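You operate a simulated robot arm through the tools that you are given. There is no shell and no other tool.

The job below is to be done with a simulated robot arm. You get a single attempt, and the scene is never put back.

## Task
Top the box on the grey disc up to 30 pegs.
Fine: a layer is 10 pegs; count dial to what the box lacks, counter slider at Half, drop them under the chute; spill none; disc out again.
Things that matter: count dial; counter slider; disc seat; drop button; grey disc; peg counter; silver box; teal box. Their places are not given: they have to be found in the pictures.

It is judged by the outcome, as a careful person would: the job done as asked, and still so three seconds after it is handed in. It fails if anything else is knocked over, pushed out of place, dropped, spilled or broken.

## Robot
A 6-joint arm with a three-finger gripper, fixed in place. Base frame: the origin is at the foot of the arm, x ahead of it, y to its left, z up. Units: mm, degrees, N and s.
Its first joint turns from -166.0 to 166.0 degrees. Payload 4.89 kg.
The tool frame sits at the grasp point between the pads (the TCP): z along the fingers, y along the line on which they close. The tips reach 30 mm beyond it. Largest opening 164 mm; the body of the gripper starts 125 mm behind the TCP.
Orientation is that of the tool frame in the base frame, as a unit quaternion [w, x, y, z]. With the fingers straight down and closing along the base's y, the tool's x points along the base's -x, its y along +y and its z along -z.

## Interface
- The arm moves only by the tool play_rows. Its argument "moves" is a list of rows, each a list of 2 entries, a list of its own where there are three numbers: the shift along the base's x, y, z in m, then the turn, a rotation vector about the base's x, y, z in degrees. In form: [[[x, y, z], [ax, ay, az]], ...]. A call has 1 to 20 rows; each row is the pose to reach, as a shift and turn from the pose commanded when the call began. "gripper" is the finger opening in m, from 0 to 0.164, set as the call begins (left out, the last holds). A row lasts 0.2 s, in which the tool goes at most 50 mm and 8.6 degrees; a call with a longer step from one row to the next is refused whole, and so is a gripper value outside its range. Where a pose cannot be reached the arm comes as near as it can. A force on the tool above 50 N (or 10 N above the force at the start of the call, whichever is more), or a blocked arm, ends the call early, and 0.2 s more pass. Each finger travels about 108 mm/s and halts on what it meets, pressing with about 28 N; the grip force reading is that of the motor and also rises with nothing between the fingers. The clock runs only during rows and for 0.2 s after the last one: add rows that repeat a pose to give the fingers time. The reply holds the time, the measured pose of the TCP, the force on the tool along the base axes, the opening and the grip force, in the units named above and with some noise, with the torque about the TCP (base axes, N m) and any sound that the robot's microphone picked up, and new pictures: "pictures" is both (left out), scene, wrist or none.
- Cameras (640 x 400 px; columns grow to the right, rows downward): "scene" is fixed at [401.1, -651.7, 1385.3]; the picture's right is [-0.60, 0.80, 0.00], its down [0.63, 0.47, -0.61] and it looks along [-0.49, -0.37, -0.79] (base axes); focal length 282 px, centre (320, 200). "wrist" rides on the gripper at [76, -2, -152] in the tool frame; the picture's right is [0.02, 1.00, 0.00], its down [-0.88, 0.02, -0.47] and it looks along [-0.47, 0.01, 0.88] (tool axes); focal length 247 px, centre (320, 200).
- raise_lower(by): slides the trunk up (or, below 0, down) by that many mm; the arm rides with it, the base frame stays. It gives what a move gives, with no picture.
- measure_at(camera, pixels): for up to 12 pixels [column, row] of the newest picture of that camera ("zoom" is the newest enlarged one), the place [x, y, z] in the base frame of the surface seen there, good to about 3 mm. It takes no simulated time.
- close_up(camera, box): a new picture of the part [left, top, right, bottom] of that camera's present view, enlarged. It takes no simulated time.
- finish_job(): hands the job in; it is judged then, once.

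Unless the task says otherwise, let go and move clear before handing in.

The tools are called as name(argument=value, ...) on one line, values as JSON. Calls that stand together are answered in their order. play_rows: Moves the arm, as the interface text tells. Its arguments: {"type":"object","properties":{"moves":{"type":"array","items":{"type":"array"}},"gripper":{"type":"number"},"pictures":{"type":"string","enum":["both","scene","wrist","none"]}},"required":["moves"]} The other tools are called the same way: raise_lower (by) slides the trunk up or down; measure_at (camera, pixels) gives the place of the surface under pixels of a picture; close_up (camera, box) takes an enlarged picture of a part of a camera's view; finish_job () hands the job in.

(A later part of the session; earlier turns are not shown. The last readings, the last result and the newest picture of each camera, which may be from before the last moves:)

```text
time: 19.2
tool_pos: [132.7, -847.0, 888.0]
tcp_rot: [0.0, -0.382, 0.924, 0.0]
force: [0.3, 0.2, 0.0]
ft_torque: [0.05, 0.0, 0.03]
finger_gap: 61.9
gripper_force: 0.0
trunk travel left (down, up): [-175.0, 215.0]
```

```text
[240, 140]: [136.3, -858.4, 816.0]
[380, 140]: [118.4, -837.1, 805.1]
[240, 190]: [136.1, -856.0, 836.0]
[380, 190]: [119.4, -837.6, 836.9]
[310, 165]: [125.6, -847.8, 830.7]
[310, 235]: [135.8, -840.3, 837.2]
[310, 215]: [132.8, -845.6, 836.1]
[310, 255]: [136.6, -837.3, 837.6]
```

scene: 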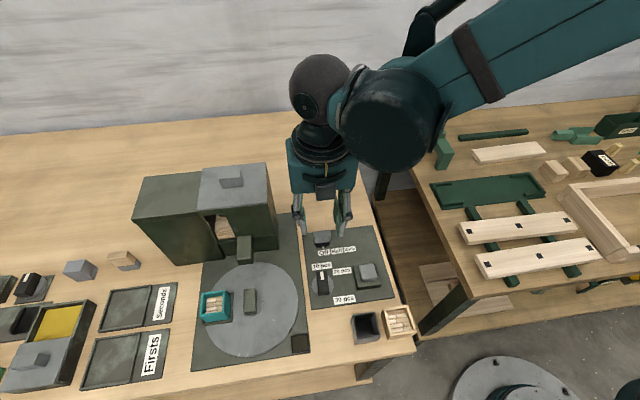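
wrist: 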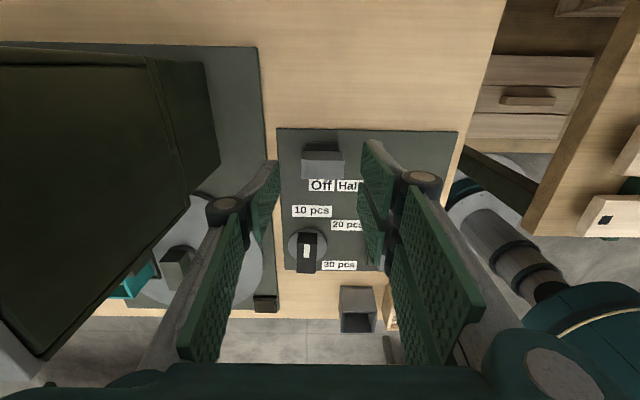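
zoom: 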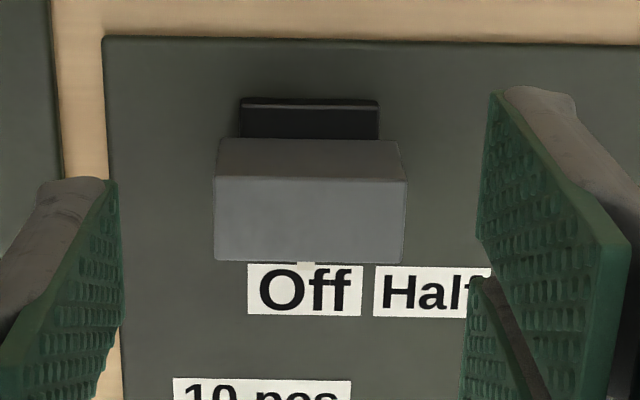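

The knob is centred and square. I'll descend to tips ≈818 and close on it.

play_rows(moves=[[[0.001, 0.003, -0.015], [0, 0, 0]], [[0.001, 0.003, -0.03], [0, 0, 0]], [[0.001, 0.003, -0.04], [0, 0, 0]], [[0.001, 0.003, -0.04], [0, 0, 0]]], pictures="none")

play_rows(moves=[[[0, 0, 0], [0, 0, 0]], [[0, 0, 0], [0, 0, 0]], [[0, 0, 0], [0, 0, 0]]], gripper=0.034)

```text
time: 20.2
tool_pos: [134.6, -842.5, 847.8]
tcp_rot: [0.0, -0.382, 0.924, 0.0]
force: [0.1, 0.6, 0.0]
ft_torque: [0.0, -0.02, -0.01]
finger_gap: 62.2
gripper_force: 0.1
trunk travel left (down, up): [-175.0, 215.0]
```

```text
time: 21.0
tool_pos: [134.2, -841.7, 847.9]
tcp_rot: [0.0, -0.382, 0.924, 0.0]
force: [-0.8, -0.1, -0.2]
ft_torque: [-0.01, -0.08, 0.08]
finger_gap: 37.6
gripper_force: 45.0
trunk travel left (down, up): [-175.0, 215.0]
```

scene: 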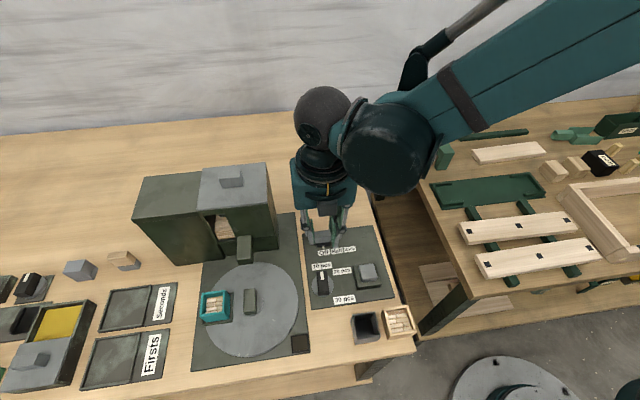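
wrist: 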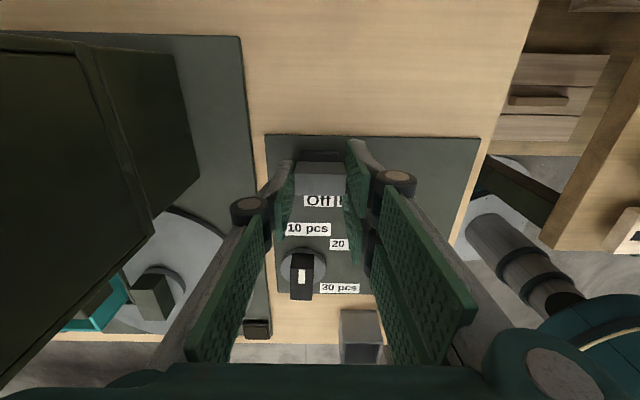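

Gripped with essentially no side load. I'll slide it 30 mm toward Half along the rail.

play_rows(moves=[[[-0.0035, 0.0035, 0], [0, 0, 0]], [[-0.0071, 0.0071, 0], [0, 0, 0]], [[-0.0106, 0.0106, 0], [0, 0, 0]], [[-0.0141, 0.0141, 0], [0, 0, 0]], [[-0.0177, 0.0177, 0], [0, 0, 0]], [[-0.0212, 0.0212, 0], [0, 0, 0]], [[-0.0212, 0.0212, 0], [0, 0, 0]]])

```text
time: 22.6
tool_pos: [112.1, -821.1, 847.6]
tcp_rot: [0.0, -0.382, 0.924, -0.001]
force: [7.0, 7.2, 10.9]
ft_torque: [-0.14, 0.14, -0.04]
finger_gap: 37.5
gripper_force: 45.0
trunk travel left (down, up): [-175.0, 215.0]
```

scene: 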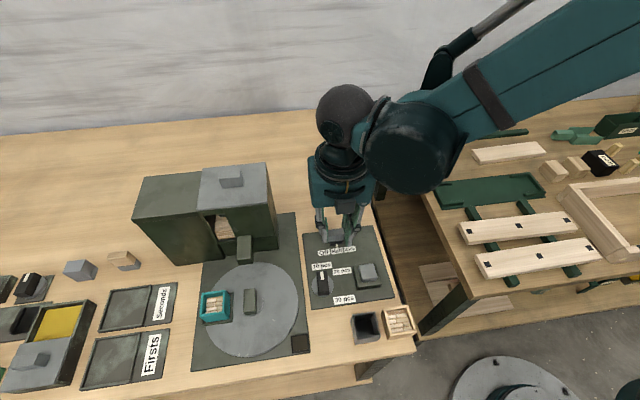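
wrist: 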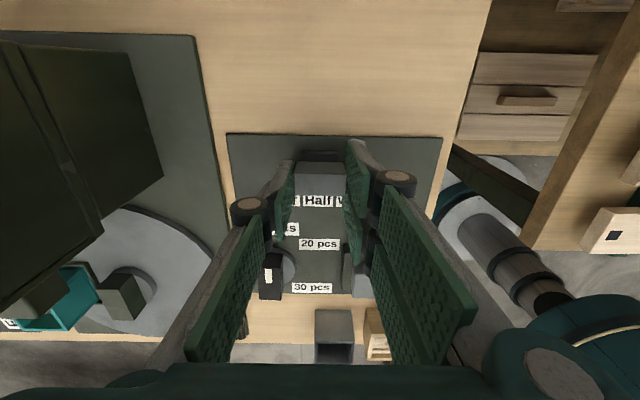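

"Half" now sits at (319,201), exactly where "Off" was, so the slider moved one step. I'll release, rise, and back off to see the tick.

play_rows(moves=[[[0, 0, 0], [0, 0, 0]], [[0, 0, 0], [0, 0, 0]], [[0, 0, 0.02], [0, 0, 0]], [[0, 0, 0.05], [0, 0, 0]], [[0.02, 0.02, 0.085], [0, 0, 0]], [[0.05, 0.05, 0.11], [0, 0, 0]], [[0.07, 0.07, 0.11], [0, 0, 0]], [[0.07, 0.07, 0.11], [0, 0, 0]]], gripper=0.062)

close_up(camera="wrist", box=[240, 0, 440, 160])

```text
time: 24.4
tool_pos: [183.8, -750.0, 956.6]
tcp_rot: [0.001, -0.383, 0.924, -0.001]
force: [-0.6, 0.4, 1.1]
ft_torque: [-0.07, -0.01, -0.04]
finger_gap: 62.0
gripper_force: 0.0
trunk travel left (down, up): [-175.0, 215.0]
```

scene: 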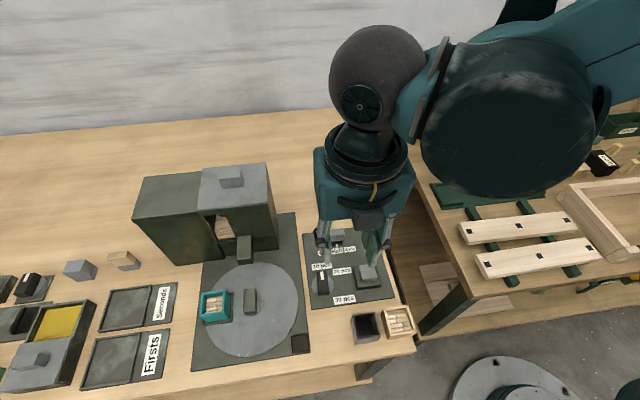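
wrist: 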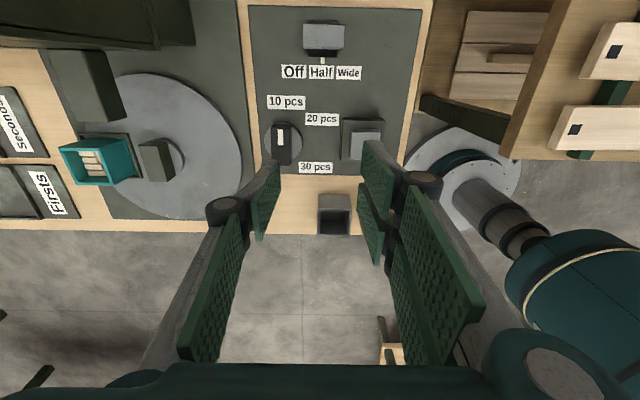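

```text
2.50 times, centred on (340, 80) of wrist
```

zoom: 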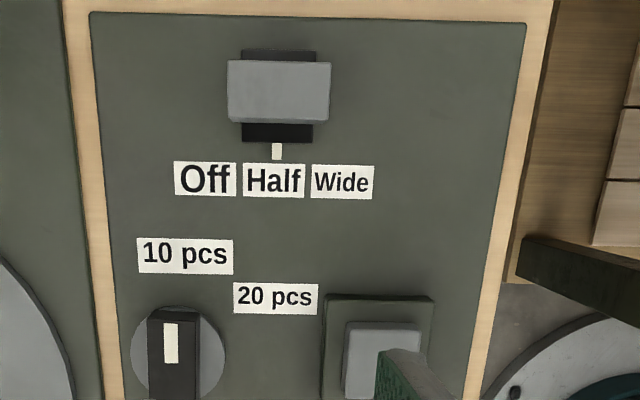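

The slider tick is at Half and the dial marker at 10. Before turning the disc, I'll check the machine's height and front face, and the gripper's own shape.

close_up(camera="scene", box=[290, 100, 430, 280])

measure_at(camera="scene", pixels=[[139, 178], [150, 212], [200, 205], [206, 205], [271, 196], [230, 178], [218, 186], [213, 262], [160, 240], [210, 250], [277, 247], [230, 255]])

```text
2.22 times, centred on (360, 190) of scene
```

zoom: 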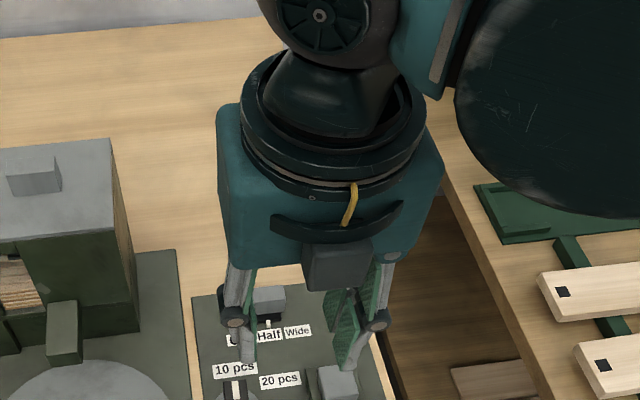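

```text
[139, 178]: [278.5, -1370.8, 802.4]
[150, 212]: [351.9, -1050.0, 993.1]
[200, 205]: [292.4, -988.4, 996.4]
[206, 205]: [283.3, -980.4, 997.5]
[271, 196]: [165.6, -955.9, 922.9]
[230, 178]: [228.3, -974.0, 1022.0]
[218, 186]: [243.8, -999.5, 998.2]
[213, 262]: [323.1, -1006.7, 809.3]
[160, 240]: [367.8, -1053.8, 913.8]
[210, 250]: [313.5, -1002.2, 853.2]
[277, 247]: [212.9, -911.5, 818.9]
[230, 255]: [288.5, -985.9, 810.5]
```

There is a grey box below the gripper body at scene (368,219). I'll measure it to know how far the gripper's camera housing sticks out.

measure_at(camera="scene", pixels=[[368, 215], [360, 225], [375, 225], [358, 212], [380, 212], [330, 200], [395, 195], [350, 205], [388, 200], [330, 250], [378, 262], [340, 215]])

```text
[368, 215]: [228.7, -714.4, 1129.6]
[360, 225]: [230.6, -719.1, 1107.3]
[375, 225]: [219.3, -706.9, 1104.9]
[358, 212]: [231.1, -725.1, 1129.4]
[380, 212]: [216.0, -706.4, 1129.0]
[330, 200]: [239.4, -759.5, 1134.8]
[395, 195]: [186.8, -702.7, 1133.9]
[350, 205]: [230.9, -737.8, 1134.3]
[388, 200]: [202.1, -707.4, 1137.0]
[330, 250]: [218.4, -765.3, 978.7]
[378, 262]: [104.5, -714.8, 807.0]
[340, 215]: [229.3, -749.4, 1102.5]
```

The housing is within about 65 mm of the tool axis at z+150, and the machine's front is about 110 mm behind the disc centre, so turning by the handle is clear. I'll move above the disc handle with the fingers straddling its narrow width.

play_rows(moves=[[[0.005, 0.0, 0.01], [0, 0, 0]], [[0.035, -0.02, 0.01], [0, 0, 0]], [[0.07, -0.047, 0.01], [0, 0, 0]], [[0.105, -0.075, 0.01], [0, 0, 0]], [[0.135, -0.1, 0.01], [0, 0, 0]], [[0.1517, -0.1165, 0.01], [0, 0, 0]], [[0.1517, -0.1165, -0.02], [0, 0, 0]], [[0.1517, -0.1165, -0.02], [0, 0, 0]]], gripper=0.04)

close_up(camera="wrist", box=[220, 80, 420, 240])

close_up(camera="scene", box=[190, 200, 310, 350])

```text
time: 26.2
tool_pos: [335.4, -868.0, 938.1]
tcp_rot: [0.0, -0.382, 0.924, 0.001]
force: [0.0, -0.7, -0.6]
ft_torque: [0.0, 0.0, 0.01]
finger_gap: 39.7
gripper_force: 0.0
trunk travel left (down, up): [-175.0, 215.0]
```

scene: 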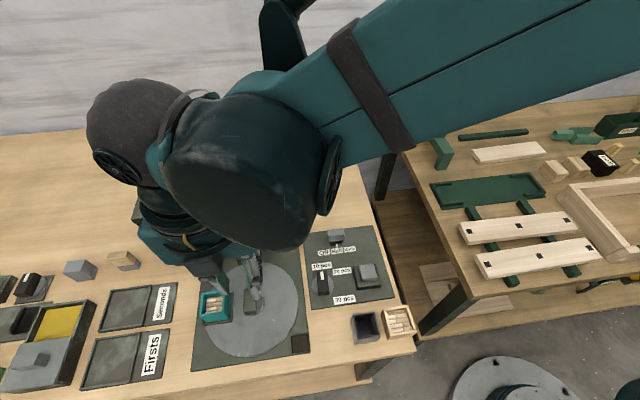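
wrist: 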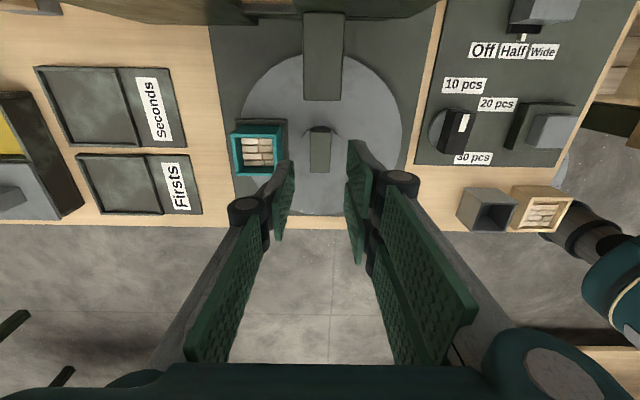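

```text
2.50 times, centred on (320, 160) of wrist
```

zoom: 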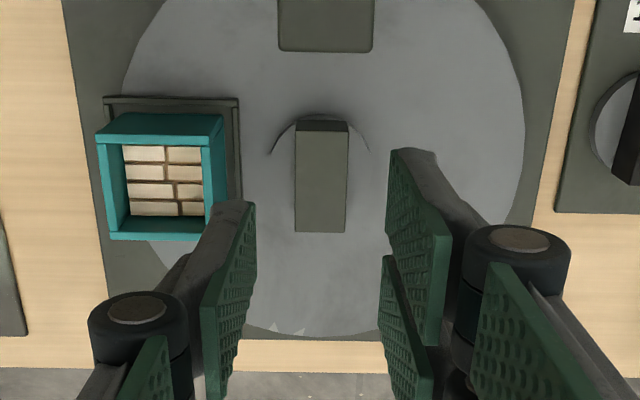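

```text
2.67 times, centred on (250, 275) of scene
```

zoom: 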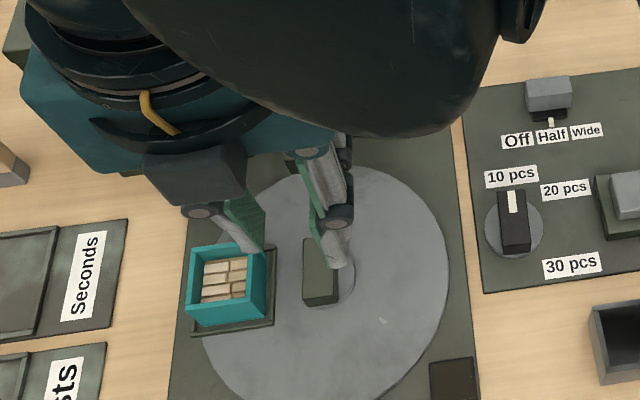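

The handle is exactly centred under the tool. I'll measure the left finger's outer knuckle to be sure it clears the teal box on the way down.

measure_at(camera="zoom", pixels=[[75, 250], [95, 275], [65, 255], [60, 290]])

measure_at(camera="wrist", pixels=[[246, 203], [230, 210], [286, 168], [275, 175], [398, 177], [418, 185], [352, 150], [375, 150]])

```text
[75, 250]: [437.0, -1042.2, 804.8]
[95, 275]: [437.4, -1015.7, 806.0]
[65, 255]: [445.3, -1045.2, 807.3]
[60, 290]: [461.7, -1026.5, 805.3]
```

```text
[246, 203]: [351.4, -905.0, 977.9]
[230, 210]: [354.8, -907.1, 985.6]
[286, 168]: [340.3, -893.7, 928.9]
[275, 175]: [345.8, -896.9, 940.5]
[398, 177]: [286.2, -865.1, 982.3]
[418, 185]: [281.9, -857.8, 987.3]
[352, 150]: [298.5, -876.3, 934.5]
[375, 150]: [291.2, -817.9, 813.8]
```

The knuckle sits about 40–50 mm above the tool point, so it passes over the box rim with clearance. I'll descend over the handle and close on it.

play_rows(moves=[[[0, 0.001, -0.03], [0, 0, 0]], [[0, 0.001, -0.06], [0, 0, 0]], [[0, 0.001, -0.075], [0, 0, 0]], [[0, 0.001, -0.0855], [0, 0, 0]], [[0, 0.001, -0.0855], [0, 0, 0]]], pictures="none")

play_rows(moves=[[[0, 0, 0], [0, 0, 0]], [[0, 0, 0], [0, 0, 0]], [[0, 0, 0], [0, 0, 0]]], gripper=0.024)

```text
time: 27.4
tool_pos: [332.4, -865.6, 852.4]
tcp_rot: [0.0, -0.382, 0.924, 0.0]
force: [0.4, -0.3, -0.6]
ft_torque: [0.03, -0.02, 0.02]
finger_gap: 40.0
gripper_force: 0.0
trunk travel left (down, up): [-175.0, 215.0]
```

```text
time: 28.2
tool_pos: [334.0, -865.6, 853.3]
tcp_rot: [0.001, -0.382, 0.924, 0.0]
force: [3.9, -3.4, -1.0]
ft_torque: [-0.12, -0.07, -0.01]
finger_gap: 25.9
gripper_force: 2.4
trunk travel left (down, up): [-175.0, 215.0]
```

scene: 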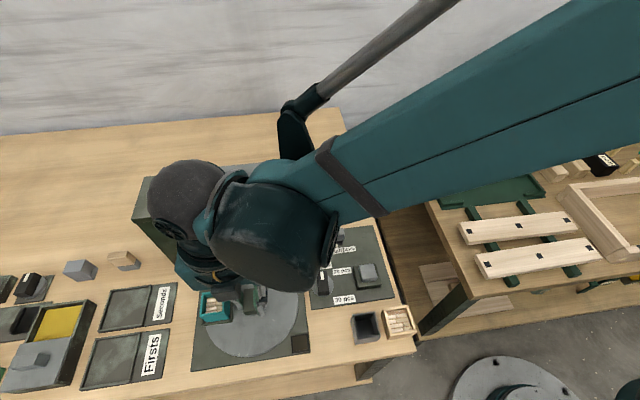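
wrist: 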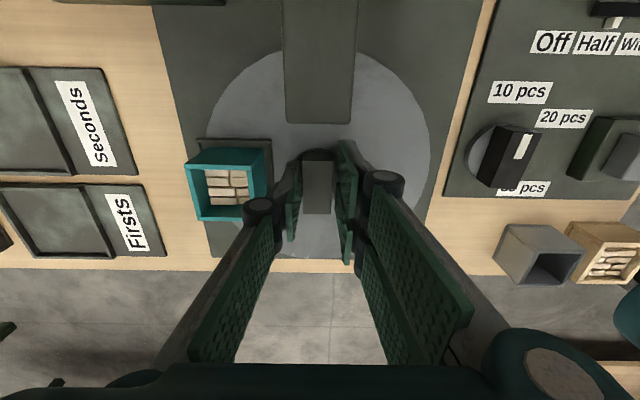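

The left pad is just touching. I'll shift 1 mm toward it, leave slight slack, and start turning the disc clockwise (box toward the chute) slowly, checking the load after 12°.

play_rows(moves=[[[0.0005, -0.0005, 0], [0, 0, 0]], [[0.0008, -0.0008, 0], [0, 0, -2]], [[0.0008, -0.0008, 0], [0, 0, -5]], [[0.0008, -0.0008, 0], [0, 0, -8.5]], [[0.0008, -0.0008, 0], [0, 0, -12]], [[0.0008, -0.0008, 0], [0, 0, -14]], [[0.0008, -0.0008, 0], [0, 0, -14]]], gripper=0.024)

```text
time: 29.8
tool_pos: [334.8, -866.7, 852.2]
tcp_rot: [-0.001, -0.267, 0.964, 0.0]
force: [0.8, 0.6, 0.3]
ft_torque: [-0.01, 0.03, -0.01]
finger_gap: 24.5
gripper_force: 0.3
trunk travel left (down, up): [-175.0, 215.0]
```

scene: 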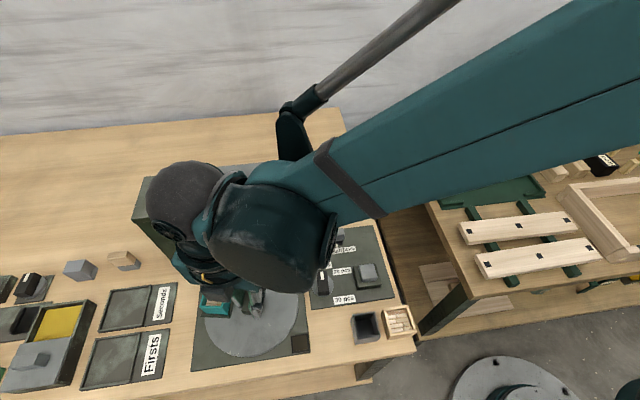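
wrist: 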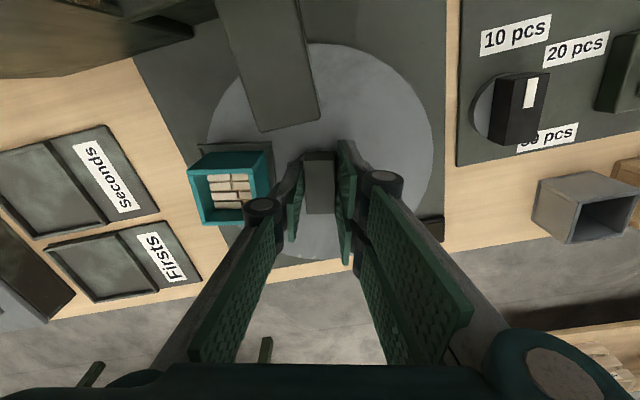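

The disc follows with nearly no load and the box rides in its seat. I'll continue slowly by 56° and then look again.

play_rows(moves=[[[0, 0, 0], [0, 0, -2]], [[0, 0, 0], [0, 0, -5]], [[0, 0, 0], [0, 0, -9]], [[0, 0, 0], [0, 0, -13]], [[0, 0, 0], [0, 0, -17]], [[0, 0, 0], [0, 0, -21]], [[0, 0, 0], [0, 0, -25]], [[0, 0, 0], [0, 0, -29]], [[0, 0, 0], [0, 0, -33]], [[0, 0, 0], [0, 0, -37]], [[0, 0, 0], [0, 0, -41]], [[0, 0, 0], [0, 0, -45]], [[0, 0, 0], [0, 0, -49]], [[0, 0, 0], [0, 0, -53]], [[0, 0, 0], [0, 0, -55]], [[0, 0, 0], [0, 0, -56]], [[0, 0, 0], [0, 0, -56]]])

```text
time: 33.4
tool_pos: [334.1, -866.4, 850.3]
tcp_rot: [0.001, 0.217, 0.976, 0.0]
force: [0.9, 3.2, 0.6]
ft_torque: [0.12, -0.05, -0.04]
finger_gap: 25.4
gripper_force: 1.6
trunk travel left (down, up): [-175.0, 215.0]
```

scene: 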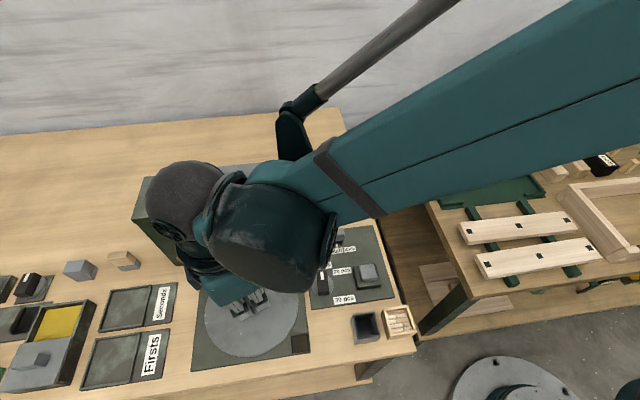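
wrist: 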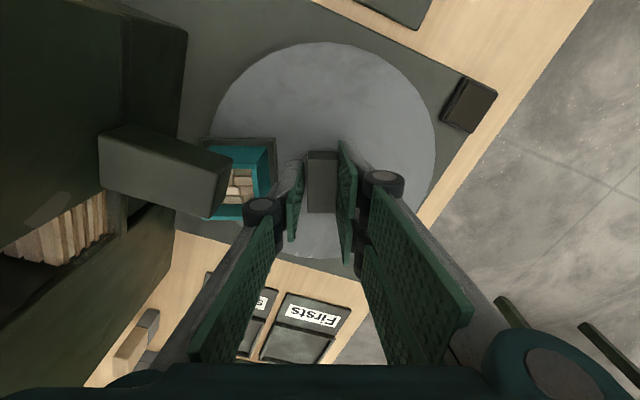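

The box is now moving under the chute (225,180), and the finger is still clear of the chute's end. I'll turn the next 18°.

play_rows(moves=[[[0, 0, 0], [0, 0, -2]], [[0, 0, 0], [0, 0, -5]], [[0, 0, 0], [0, 0, -8]], [[0, 0, 0], [0, 0, -11]], [[0, 0, 0], [0, 0, -14]], [[0, 0, 0], [0, 0, -16]], [[0, 0, 0], [0, 0, -18]], [[0, 0, 0], [0, 0, -18]]])

close_up(camera="wrist", box=[120, 80, 360, 260])

```text
time: 35.2
tool_pos: [335.7, -866.3, 851.9]
tcp_rot: [0.0, 0.367, 0.93, 0.0]
force: [1.1, 1.6, 1.9]
ft_torque: [0.07, -0.01, -0.03]
finger_gap: 25.1
gripper_force: 1.6
trunk travel left (down, up): [-175.0, 215.0]
```

scene: 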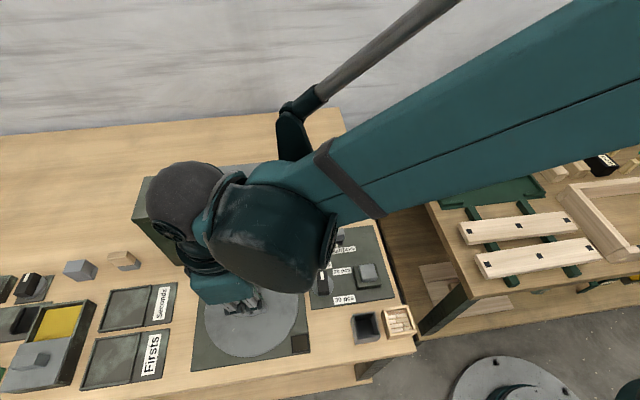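
wrist: 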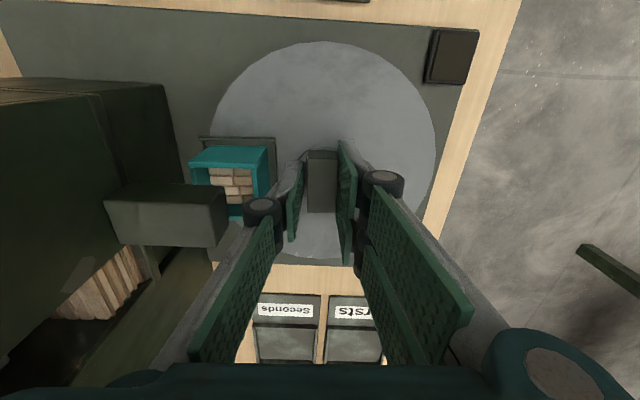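

```text
2.22 times, centred on (240, 170) of wrist
```

zoom: 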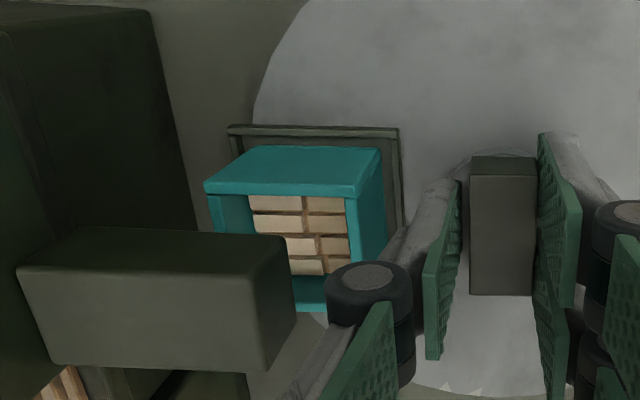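

The box is nearly under the chute, but the slack lets the disc lag the fingers by a few degrees. I'll turn the last 2° and close snugly so the handle squares up with the tool at the 90° position.

play_rows(moves=[[[0, 0, 0], [0, 0, -1]], [[0, 0, 0], [0, 0, -2]], [[0, 0, 0], [0, 0, -2]]], pictures="none")

play_rows(moves=[[[0, 0, 0], [0, 0, 0]], [[0, 0, 0], [0, 0, 0]], [[0, 0, 0], [0, 0, 0]]], gripper=0.0215)

close_up(camera="wrist", box=[120, 80, 360, 260])

```text
time: 36.0
tool_pos: [334.5, -867.5, 852.3]
tcp_rot: [0.0, 0.383, 0.924, -0.001]
force: [2.6, 1.0, 2.7]
ft_torque: [0.03, -0.12, 0.02]
finger_gap: 25.1
gripper_force: 1.4
trunk travel left (down, up): [-175.0, 215.0]
```

```text
time: 36.8
tool_pos: [335.1, -867.7, 850.9]
tcp_rot: [0.001, 0.384, 0.923, 0.0]
force: [6.5, 4.4, 0.9]
ft_torque: [0.11, -0.21, 0.03]
finger_gap: 24.8
gripper_force: 3.9
trunk travel left (down, up): [-175.0, 215.0]
```

scene: 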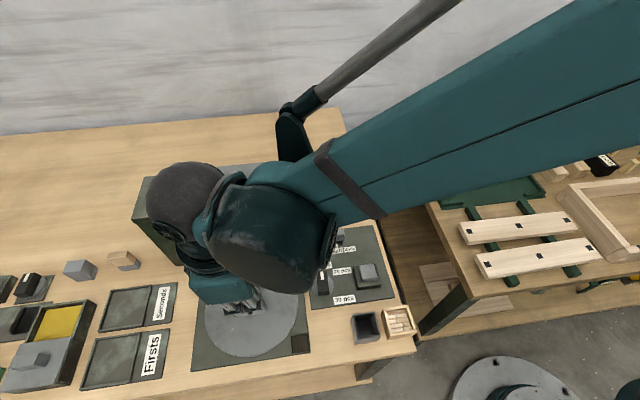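
wrist: 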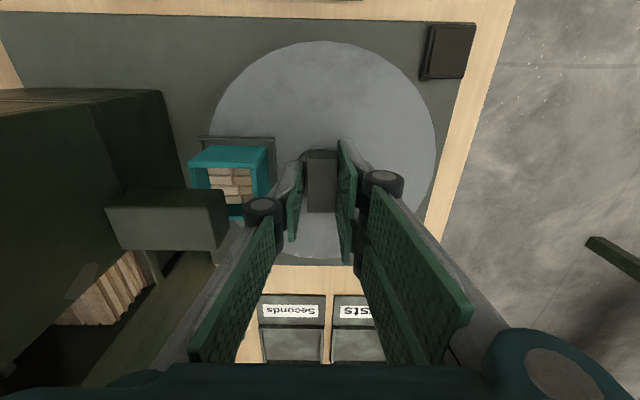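

```text
2.22 times, centred on (240, 170) of wrist
```

zoom: 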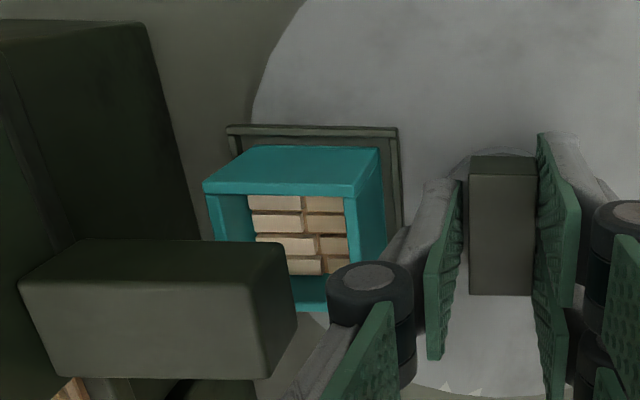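

The seat rim (228–398,128) is level and the handle is square, so the disc is at 90° with the box below the chute's end. I'll open slightly, shift 2 mm away from the chute, and rise clear.

play_rows(moves=[[[0.0014, 0.0014, 0], [0, 0, 0]], [[0.0014, 0.0014, 0], [0, 0, 0]]], gripper=0.034, pictures="none")

play_rows(moves=[[[0, 0, 0], [0, 0, 0]], [[0, 0, 0.02], [0, 0, 0]], [[0, 0, 0.05], [0, 0, 0]], [[0, 0, 0.09], [0, 0, 0]], [[0, 0, 0.12], [0, 0, 0]], [[-0.02, 0.02, 0.14], [0, 0, 0]], [[-0.045, 0.045, 0.14], [0, 0, 0]], [[-0.06, 0.06, 0.14], [0, 0, 0]], [[-0.06, 0.06, 0.14], [0, 0, 0]]])

close_up(camera="wrist", box=[200, 130, 420, 320])

```text
time: 37.4
tool_pos: [336.1, -865.6, 851.4]
tcp_rot: [0.0, 0.383, 0.924, 0.0]
force: [-3.6, -1.9, 7.9]
ft_torque: [0.0, 0.0, 0.01]
finger_gap: 33.0
gripper_force: 0.1
trunk travel left (down, up): [-175.0, 215.0]
```

```text
time: 39.4
tool_pos: [274.8, -804.8, 991.4]
tcp_rot: [0.0, 0.383, 0.924, 0.0]
force: [-0.8, 0.2, 1.2]
ft_torque: [-0.07, -0.01, -0.03]
finger_gap: 34.0
gripper_force: 0.0
trunk travel left (down, up): [-175.0, 215.0]
```

scene: 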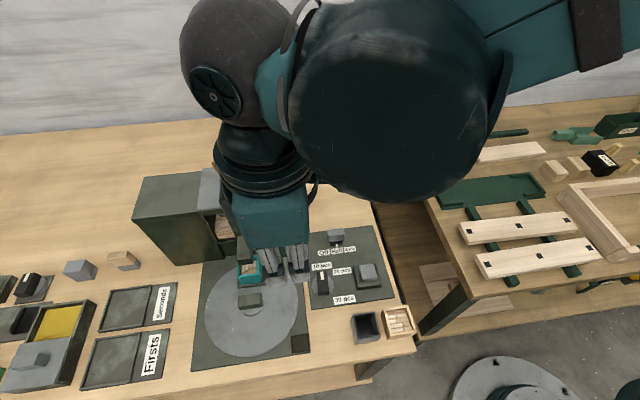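
wrist: 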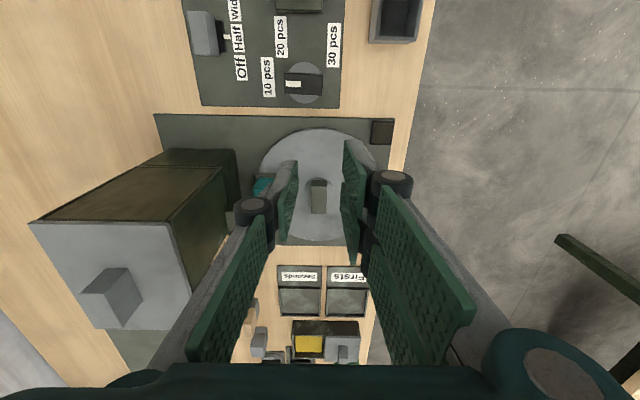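

```text
2.11 times, centred on (310, 225) of wrist
```

zoom: 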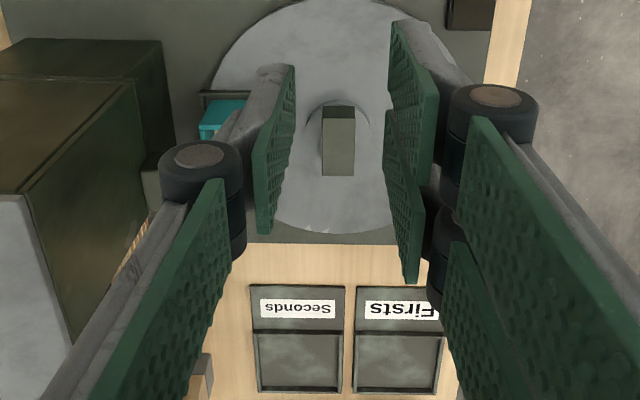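

The disc now has the box under the chute. I'll check the scene close-up, and measure the button top.

close_up(camera="scene", box=[200, 220, 320, 350])

close_up(camera="scene", box=[300, 220, 400, 310])

measure_at(camera="scene", pixels=[[366, 268], [361, 266], [372, 266], [362, 273], [374, 273], [367, 271], [356, 264], [366, 283], [380, 282], [248, 268], [243, 283]])

```text
3.08 times, centred on (260, 285) of scene
```

zoom: 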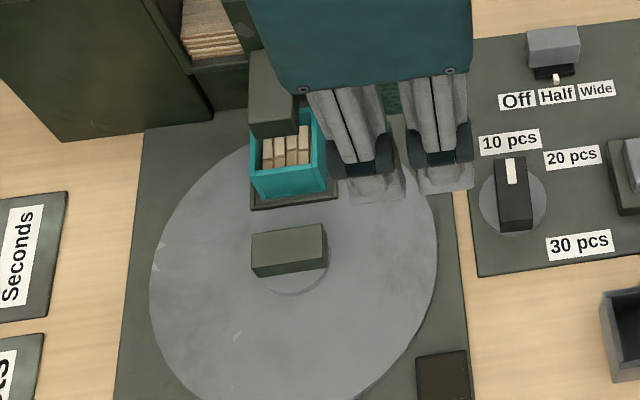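

```text
4.44 times, centred on (350, 265) of scene
```

zoom: 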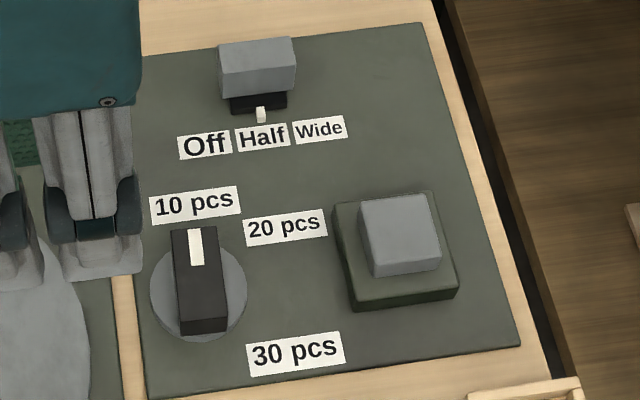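

```text
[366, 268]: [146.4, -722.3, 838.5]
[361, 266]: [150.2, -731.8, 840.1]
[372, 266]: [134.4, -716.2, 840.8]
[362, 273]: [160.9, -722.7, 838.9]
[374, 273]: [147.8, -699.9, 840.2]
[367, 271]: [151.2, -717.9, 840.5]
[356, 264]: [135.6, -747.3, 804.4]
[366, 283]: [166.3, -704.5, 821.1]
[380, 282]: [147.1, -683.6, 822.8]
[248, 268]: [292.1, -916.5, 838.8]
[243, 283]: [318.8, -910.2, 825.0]
```

The box is positioned under the chute mouth, the dial is at 10 and the slider is at Half. The button cap centre is about (150,-718.5,840), so I'll close the fingers and move over it.

play_rows(moves=[[[-0.02, 0.015, 0], [0, 0, 0]], [[-0.05, 0.035, 0], [0, 0, 0]], [[-0.085, 0.06, 0], [0, 0, 0]], [[-0.11, 0.077, 0], [0, 0, 0]], [[-0.1248, 0.0863, 0], [0, 0, 0]], [[-0.1248, 0.0863, -0.03], [0, 0, 0]], [[-0.1248, 0.0863, -0.07], [0, 0, 0]], [[-0.1248, 0.0863, -0.1], [0, 0, 0]], [[-0.1248, 0.0863, -0.1], [0, 0, 0]]], gripper=0.0)

close_up(camera="wrist", box=[240, 80, 400, 220])

close_up(camera="scene", box=[200, 220, 320, 350])

```text
time: 41.4
tool_pos: [149.3, -721.1, 891.3]
tcp_rot: [0.001, 0.384, 0.923, -0.001]
force: [0.7, 0.1, -0.3]
ft_torque: [0.04, -0.02, 0.04]
finger_gap: 0.1
gripper_force: 27.8
trunk travel left (down, up): [-175.0, 215.0]
```

scene: 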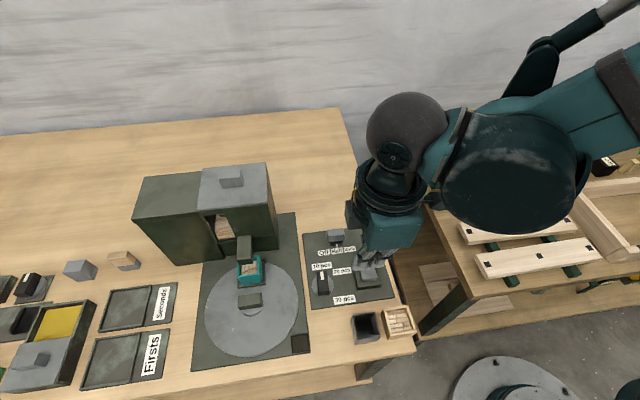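
wrist: 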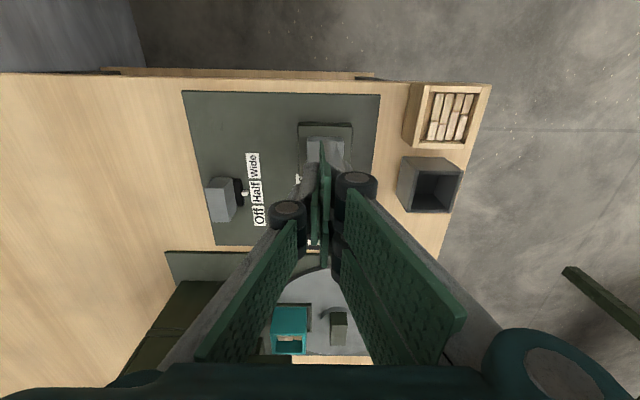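

```text
2.86 times, centred on (320, 150) of wrist
```

zoom: 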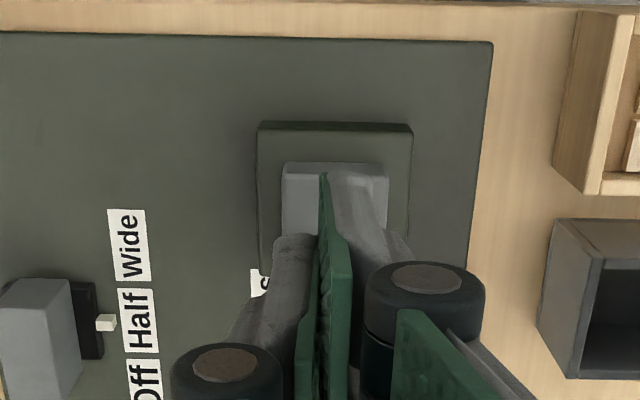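

```text
3.08 times, centred on (260, 285) of scene
```

zoom: 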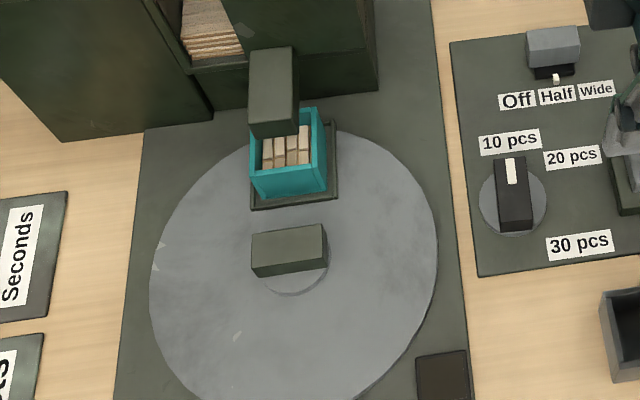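

The pegs in the box are still visible and undisturbed under the chute. The fingertips are over the button cap, so I'll press down gently in small steps.

play_rows(moves=[[[0.0005, 0.0022, -0.008], [0, 0, 0]], [[0.0005, 0.0022, -0.016], [0, 0, 0]], [[0.0005, 0.0022, -0.019], [0, 0, 0]], [[0.0005, 0.0022, -0.021], [0, 0, 0]], [[0.0005, 0.0022, -0.023], [0, 0, 0]]], pictures="scene")

```text
time: 42.6
tool_pos: [151.5, -717.1, 869.6]
tcp_rot: [0.0, 0.383, 0.924, 0.0]
force: [-0.5, 0.1, -0.1]
ft_torque: [0.02, 0.04, 0.06]
finger_gap: 0.2
gripper_force: 27.4
trunk travel left (down, up): [-175.0, 215.0]
```

scene: 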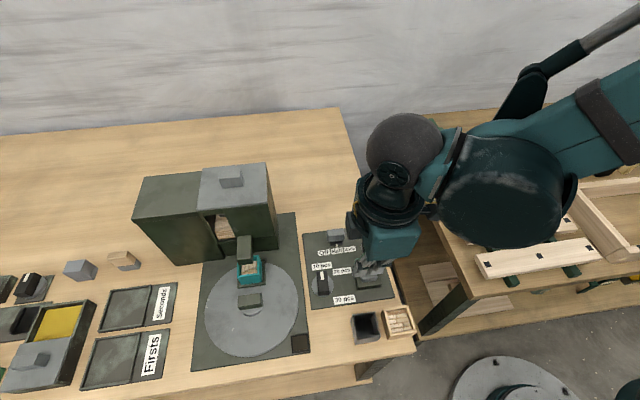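

No contact yet at tips ≈839.6. I'll continue down a few more millimetres, watching force and sound.

play_rows(moves=[[[0, 0, -0.001], [0, 0, 0]], [[0, 0, -0.002], [0, 0, 0]], [[0, 0, -0.003], [0, 0, 0]]], pictures="scene")

```text
time: 43.4
tool_pos: [153.1, -718.4, 864.8]
tcp_rot: [0.001, 0.383, 0.924, 0.0]
force: [-0.2, 0.9, -0.4]
ft_torque: [-0.02, 0.0, 0.01]
finger_gap: 0.0
gripper_force: 27.9
trunk travel left (down, up): [-175.0, 215.0]
```

scene: 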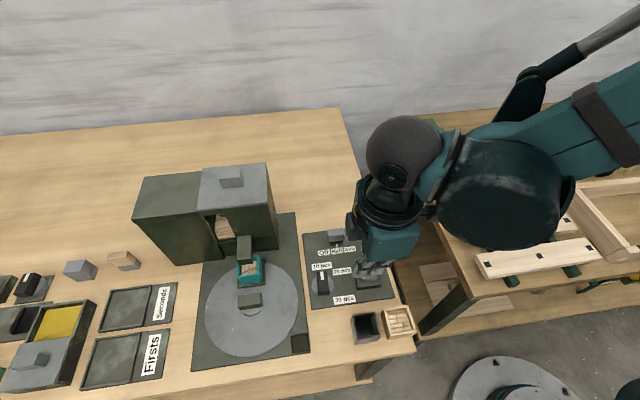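

play_rows(moves=[[[0, 0, -0.001], [0, 0, 0]], [[0, 0, -0.002], [0, 0, 0]]])

close_up(camera="scene", box=[330, 230, 400, 300])

close_up(camera="wrist", box=[240, 80, 400, 220])

```text
time: 44.0
tool_pos: [152.2, -717.9, 863.4]
tcp_rot: [0.0, 0.384, 0.924, -0.001]
force: [-1.0, -0.3, 0.3]
ft_torque: [0.01, 0.0, -0.05]
finger_gap: 6.0
gripper_force: 45.0
trunk travel left (down, up): [-175.0, 215.0]
```

scene: 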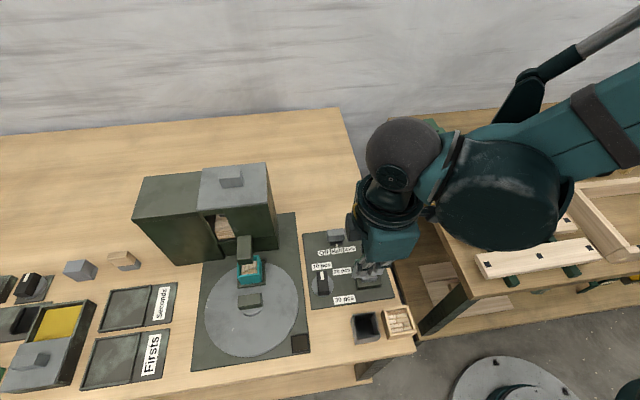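
wrist: 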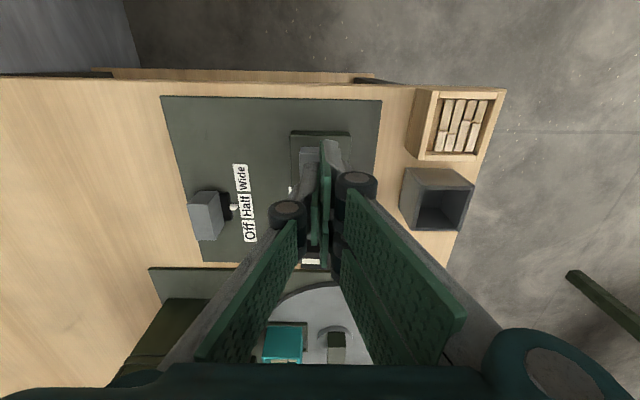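

```text
5.71 times, centred on (365, 265) of scene
```

zoom: 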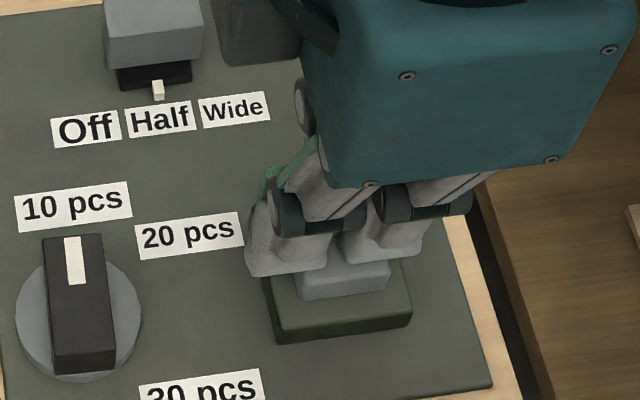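

```text
2.86 times, centred on (320, 150) of wrist
```

zoom: 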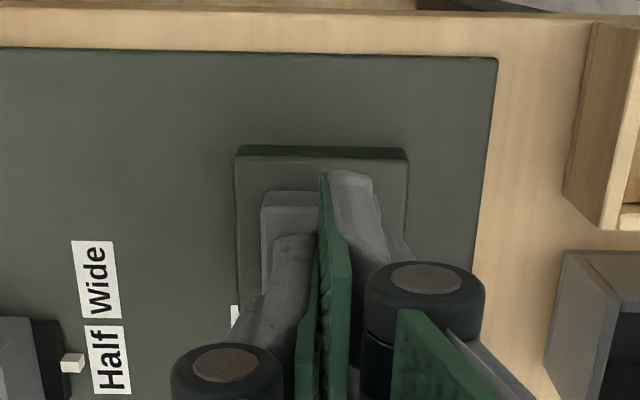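

No press force yet, but the fingers were forced 6 mm apart, which suggests the tips are catching on the cap's edge. I'll lift off and look again before pressing.

play_rows(moves=[[[0, 0, 0.005], [0, 0, 0]], [[0, 0, 0.02], [0, 0, 0]], [[0, 0, 0.04], [0, 0, 0]], [[0, 0, 0.04], [0, 0, 0]]])

close_up(camera="scene", box=[330, 230, 400, 300])

close_up(camera="scene", box=[200, 200, 320, 350])

```text
time: 45.0
tool_pos: [152.4, -717.7, 904.4]
tcp_rot: [0.0, 0.384, 0.924, 0.001]
force: [0.2, 0.2, 0.4]
ft_torque: [0.0, 0.03, 0.03]
finger_gap: 0.0
gripper_force: 45.0
trunk travel left (down, up): [-175.0, 215.0]
```

scene: 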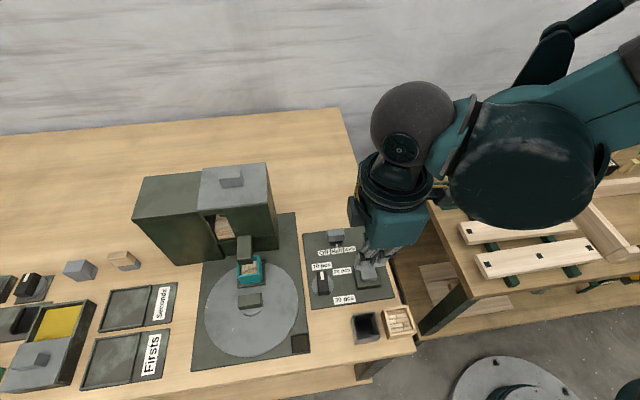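
wrist: 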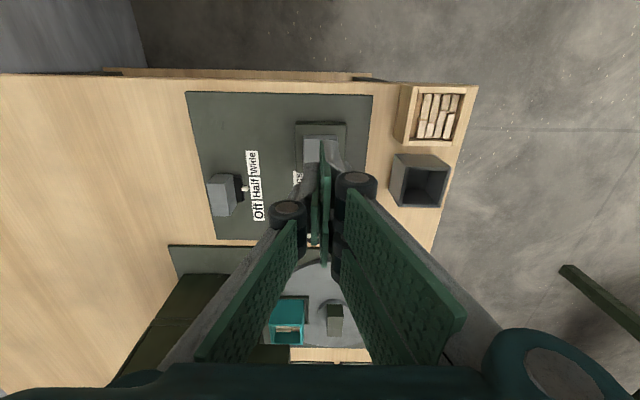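

```text
5.71 times, centred on (365, 265) of scene
```

zoom: 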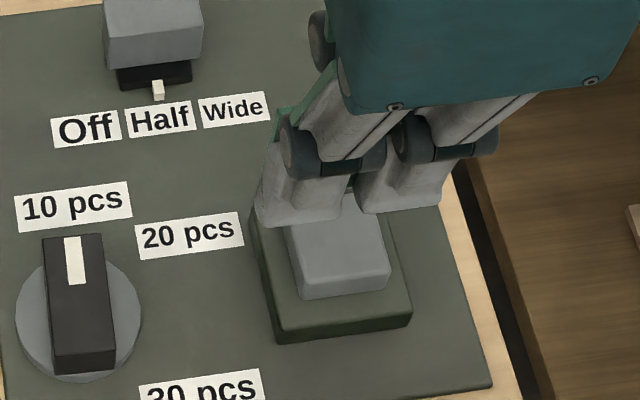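

```text
2.67 times, centred on (260, 275) of scene
```

zoom: 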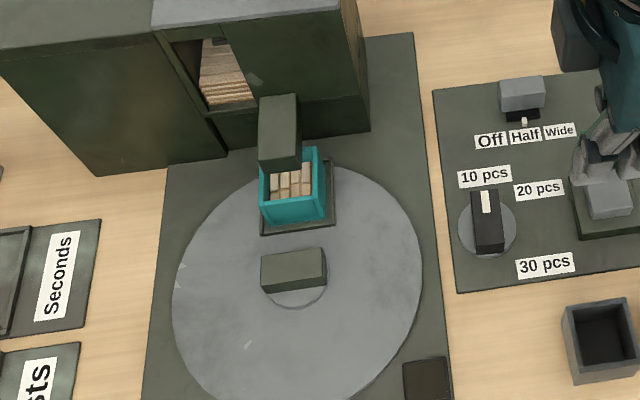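

The cap looks unpressed and the pegs unchanged. Scene geometry says the tips are centred on the cap, so I'll descend again and go further in small steps.

play_rows(moves=[[[-0.001, 0, -0.02], [0, 0, 0]], [[-0.001, 0, -0.035], [0, 0, 0]], [[-0.001, 0, -0.039], [0, 0, 0]], [[-0.001, 0, -0.041], [0, 0, 0]], [[-0.001, 0, -0.043], [0, 0, 0]]])

close_up(camera="scene", box=[340, 240, 395, 295])

```text
time: 46.2
tool_pos: [151.0, -716.6, 859.7]
tcp_rot: [-0.001, 0.383, 0.924, 0.0]
force: [-0.3, 0.3, 2.0]
ft_torque: [0.01, 0.01, -0.03]
finger_gap: 6.1
gripper_force: 45.1
trunk travel left (down, up): [-175.0, 215.0]
```

scene: 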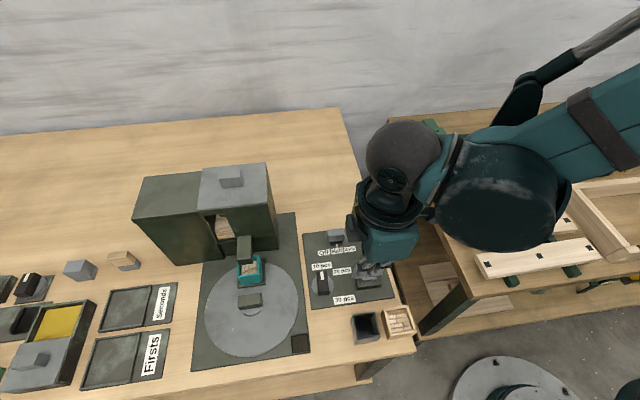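
wrist: 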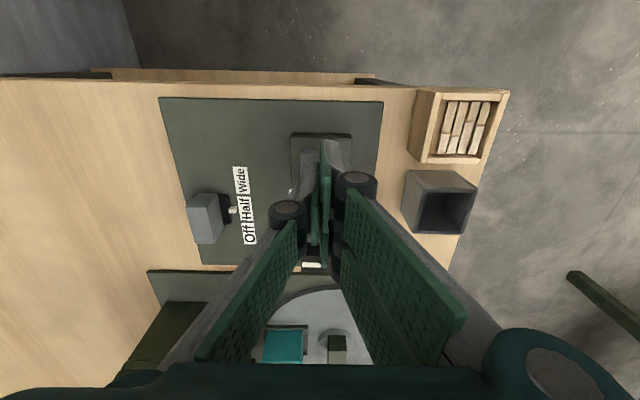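

```text
7.27 times, centred on (368, 268) of scene
```

zoom: 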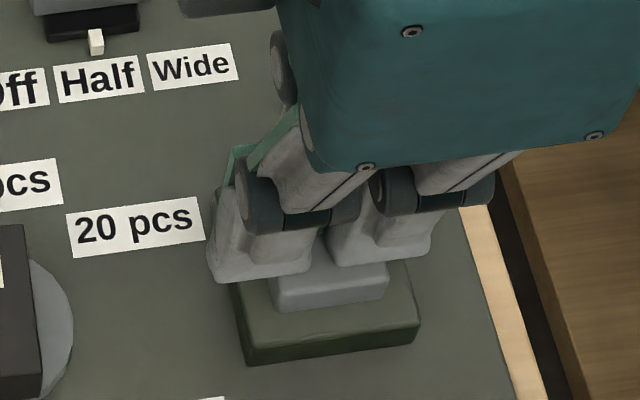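

A slight upward force (2 N) appears, so the cap is being touched. I'll press a few more millimetres and hold briefly.

play_rows(moves=[[[0, 0, -0.001], [0, 0, 0]], [[0, 0, -0.002], [0, 0, 0]], [[0, 0, -0.003], [0, 0, 0]], [[0, 0, -0.003], [0, 0, 0]]], pictures="scene")

close_up(camera="scene", box=[340, 240, 395, 295])

close_up(camera="scene", box=[200, 200, 320, 350])

```text
time: 47.2
tool_pos: [152.0, -716.7, 856.2]
tcp_rot: [0.0, 0.384, 0.924, 0.0]
force: [1.7, 0.7, 1.1]
ft_torque: [0.0, 0.02, 0.0]
finger_gap: 6.0
gripper_force: 45.5
trunk travel left (down, up): [-175.0, 215.0]
```

scene: 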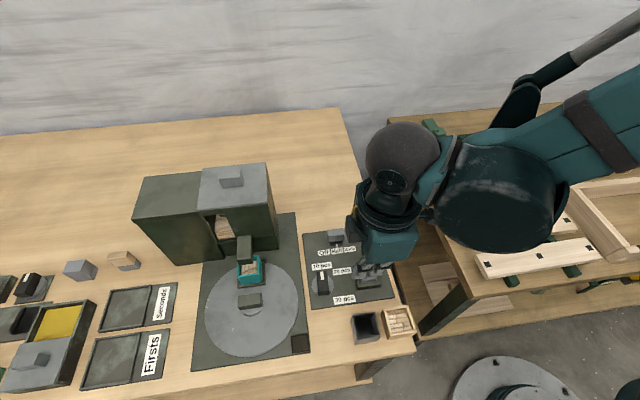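

```text
7.27 times, centred on (368, 268) of scene
```

zoom: 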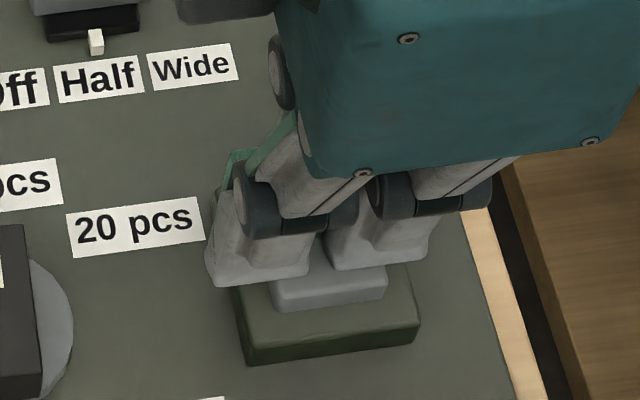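

```text
2.67 times, centred on (260, 275) of scene
```

zoom: 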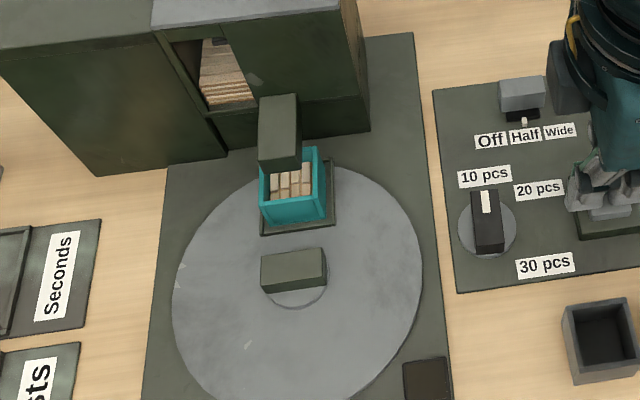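

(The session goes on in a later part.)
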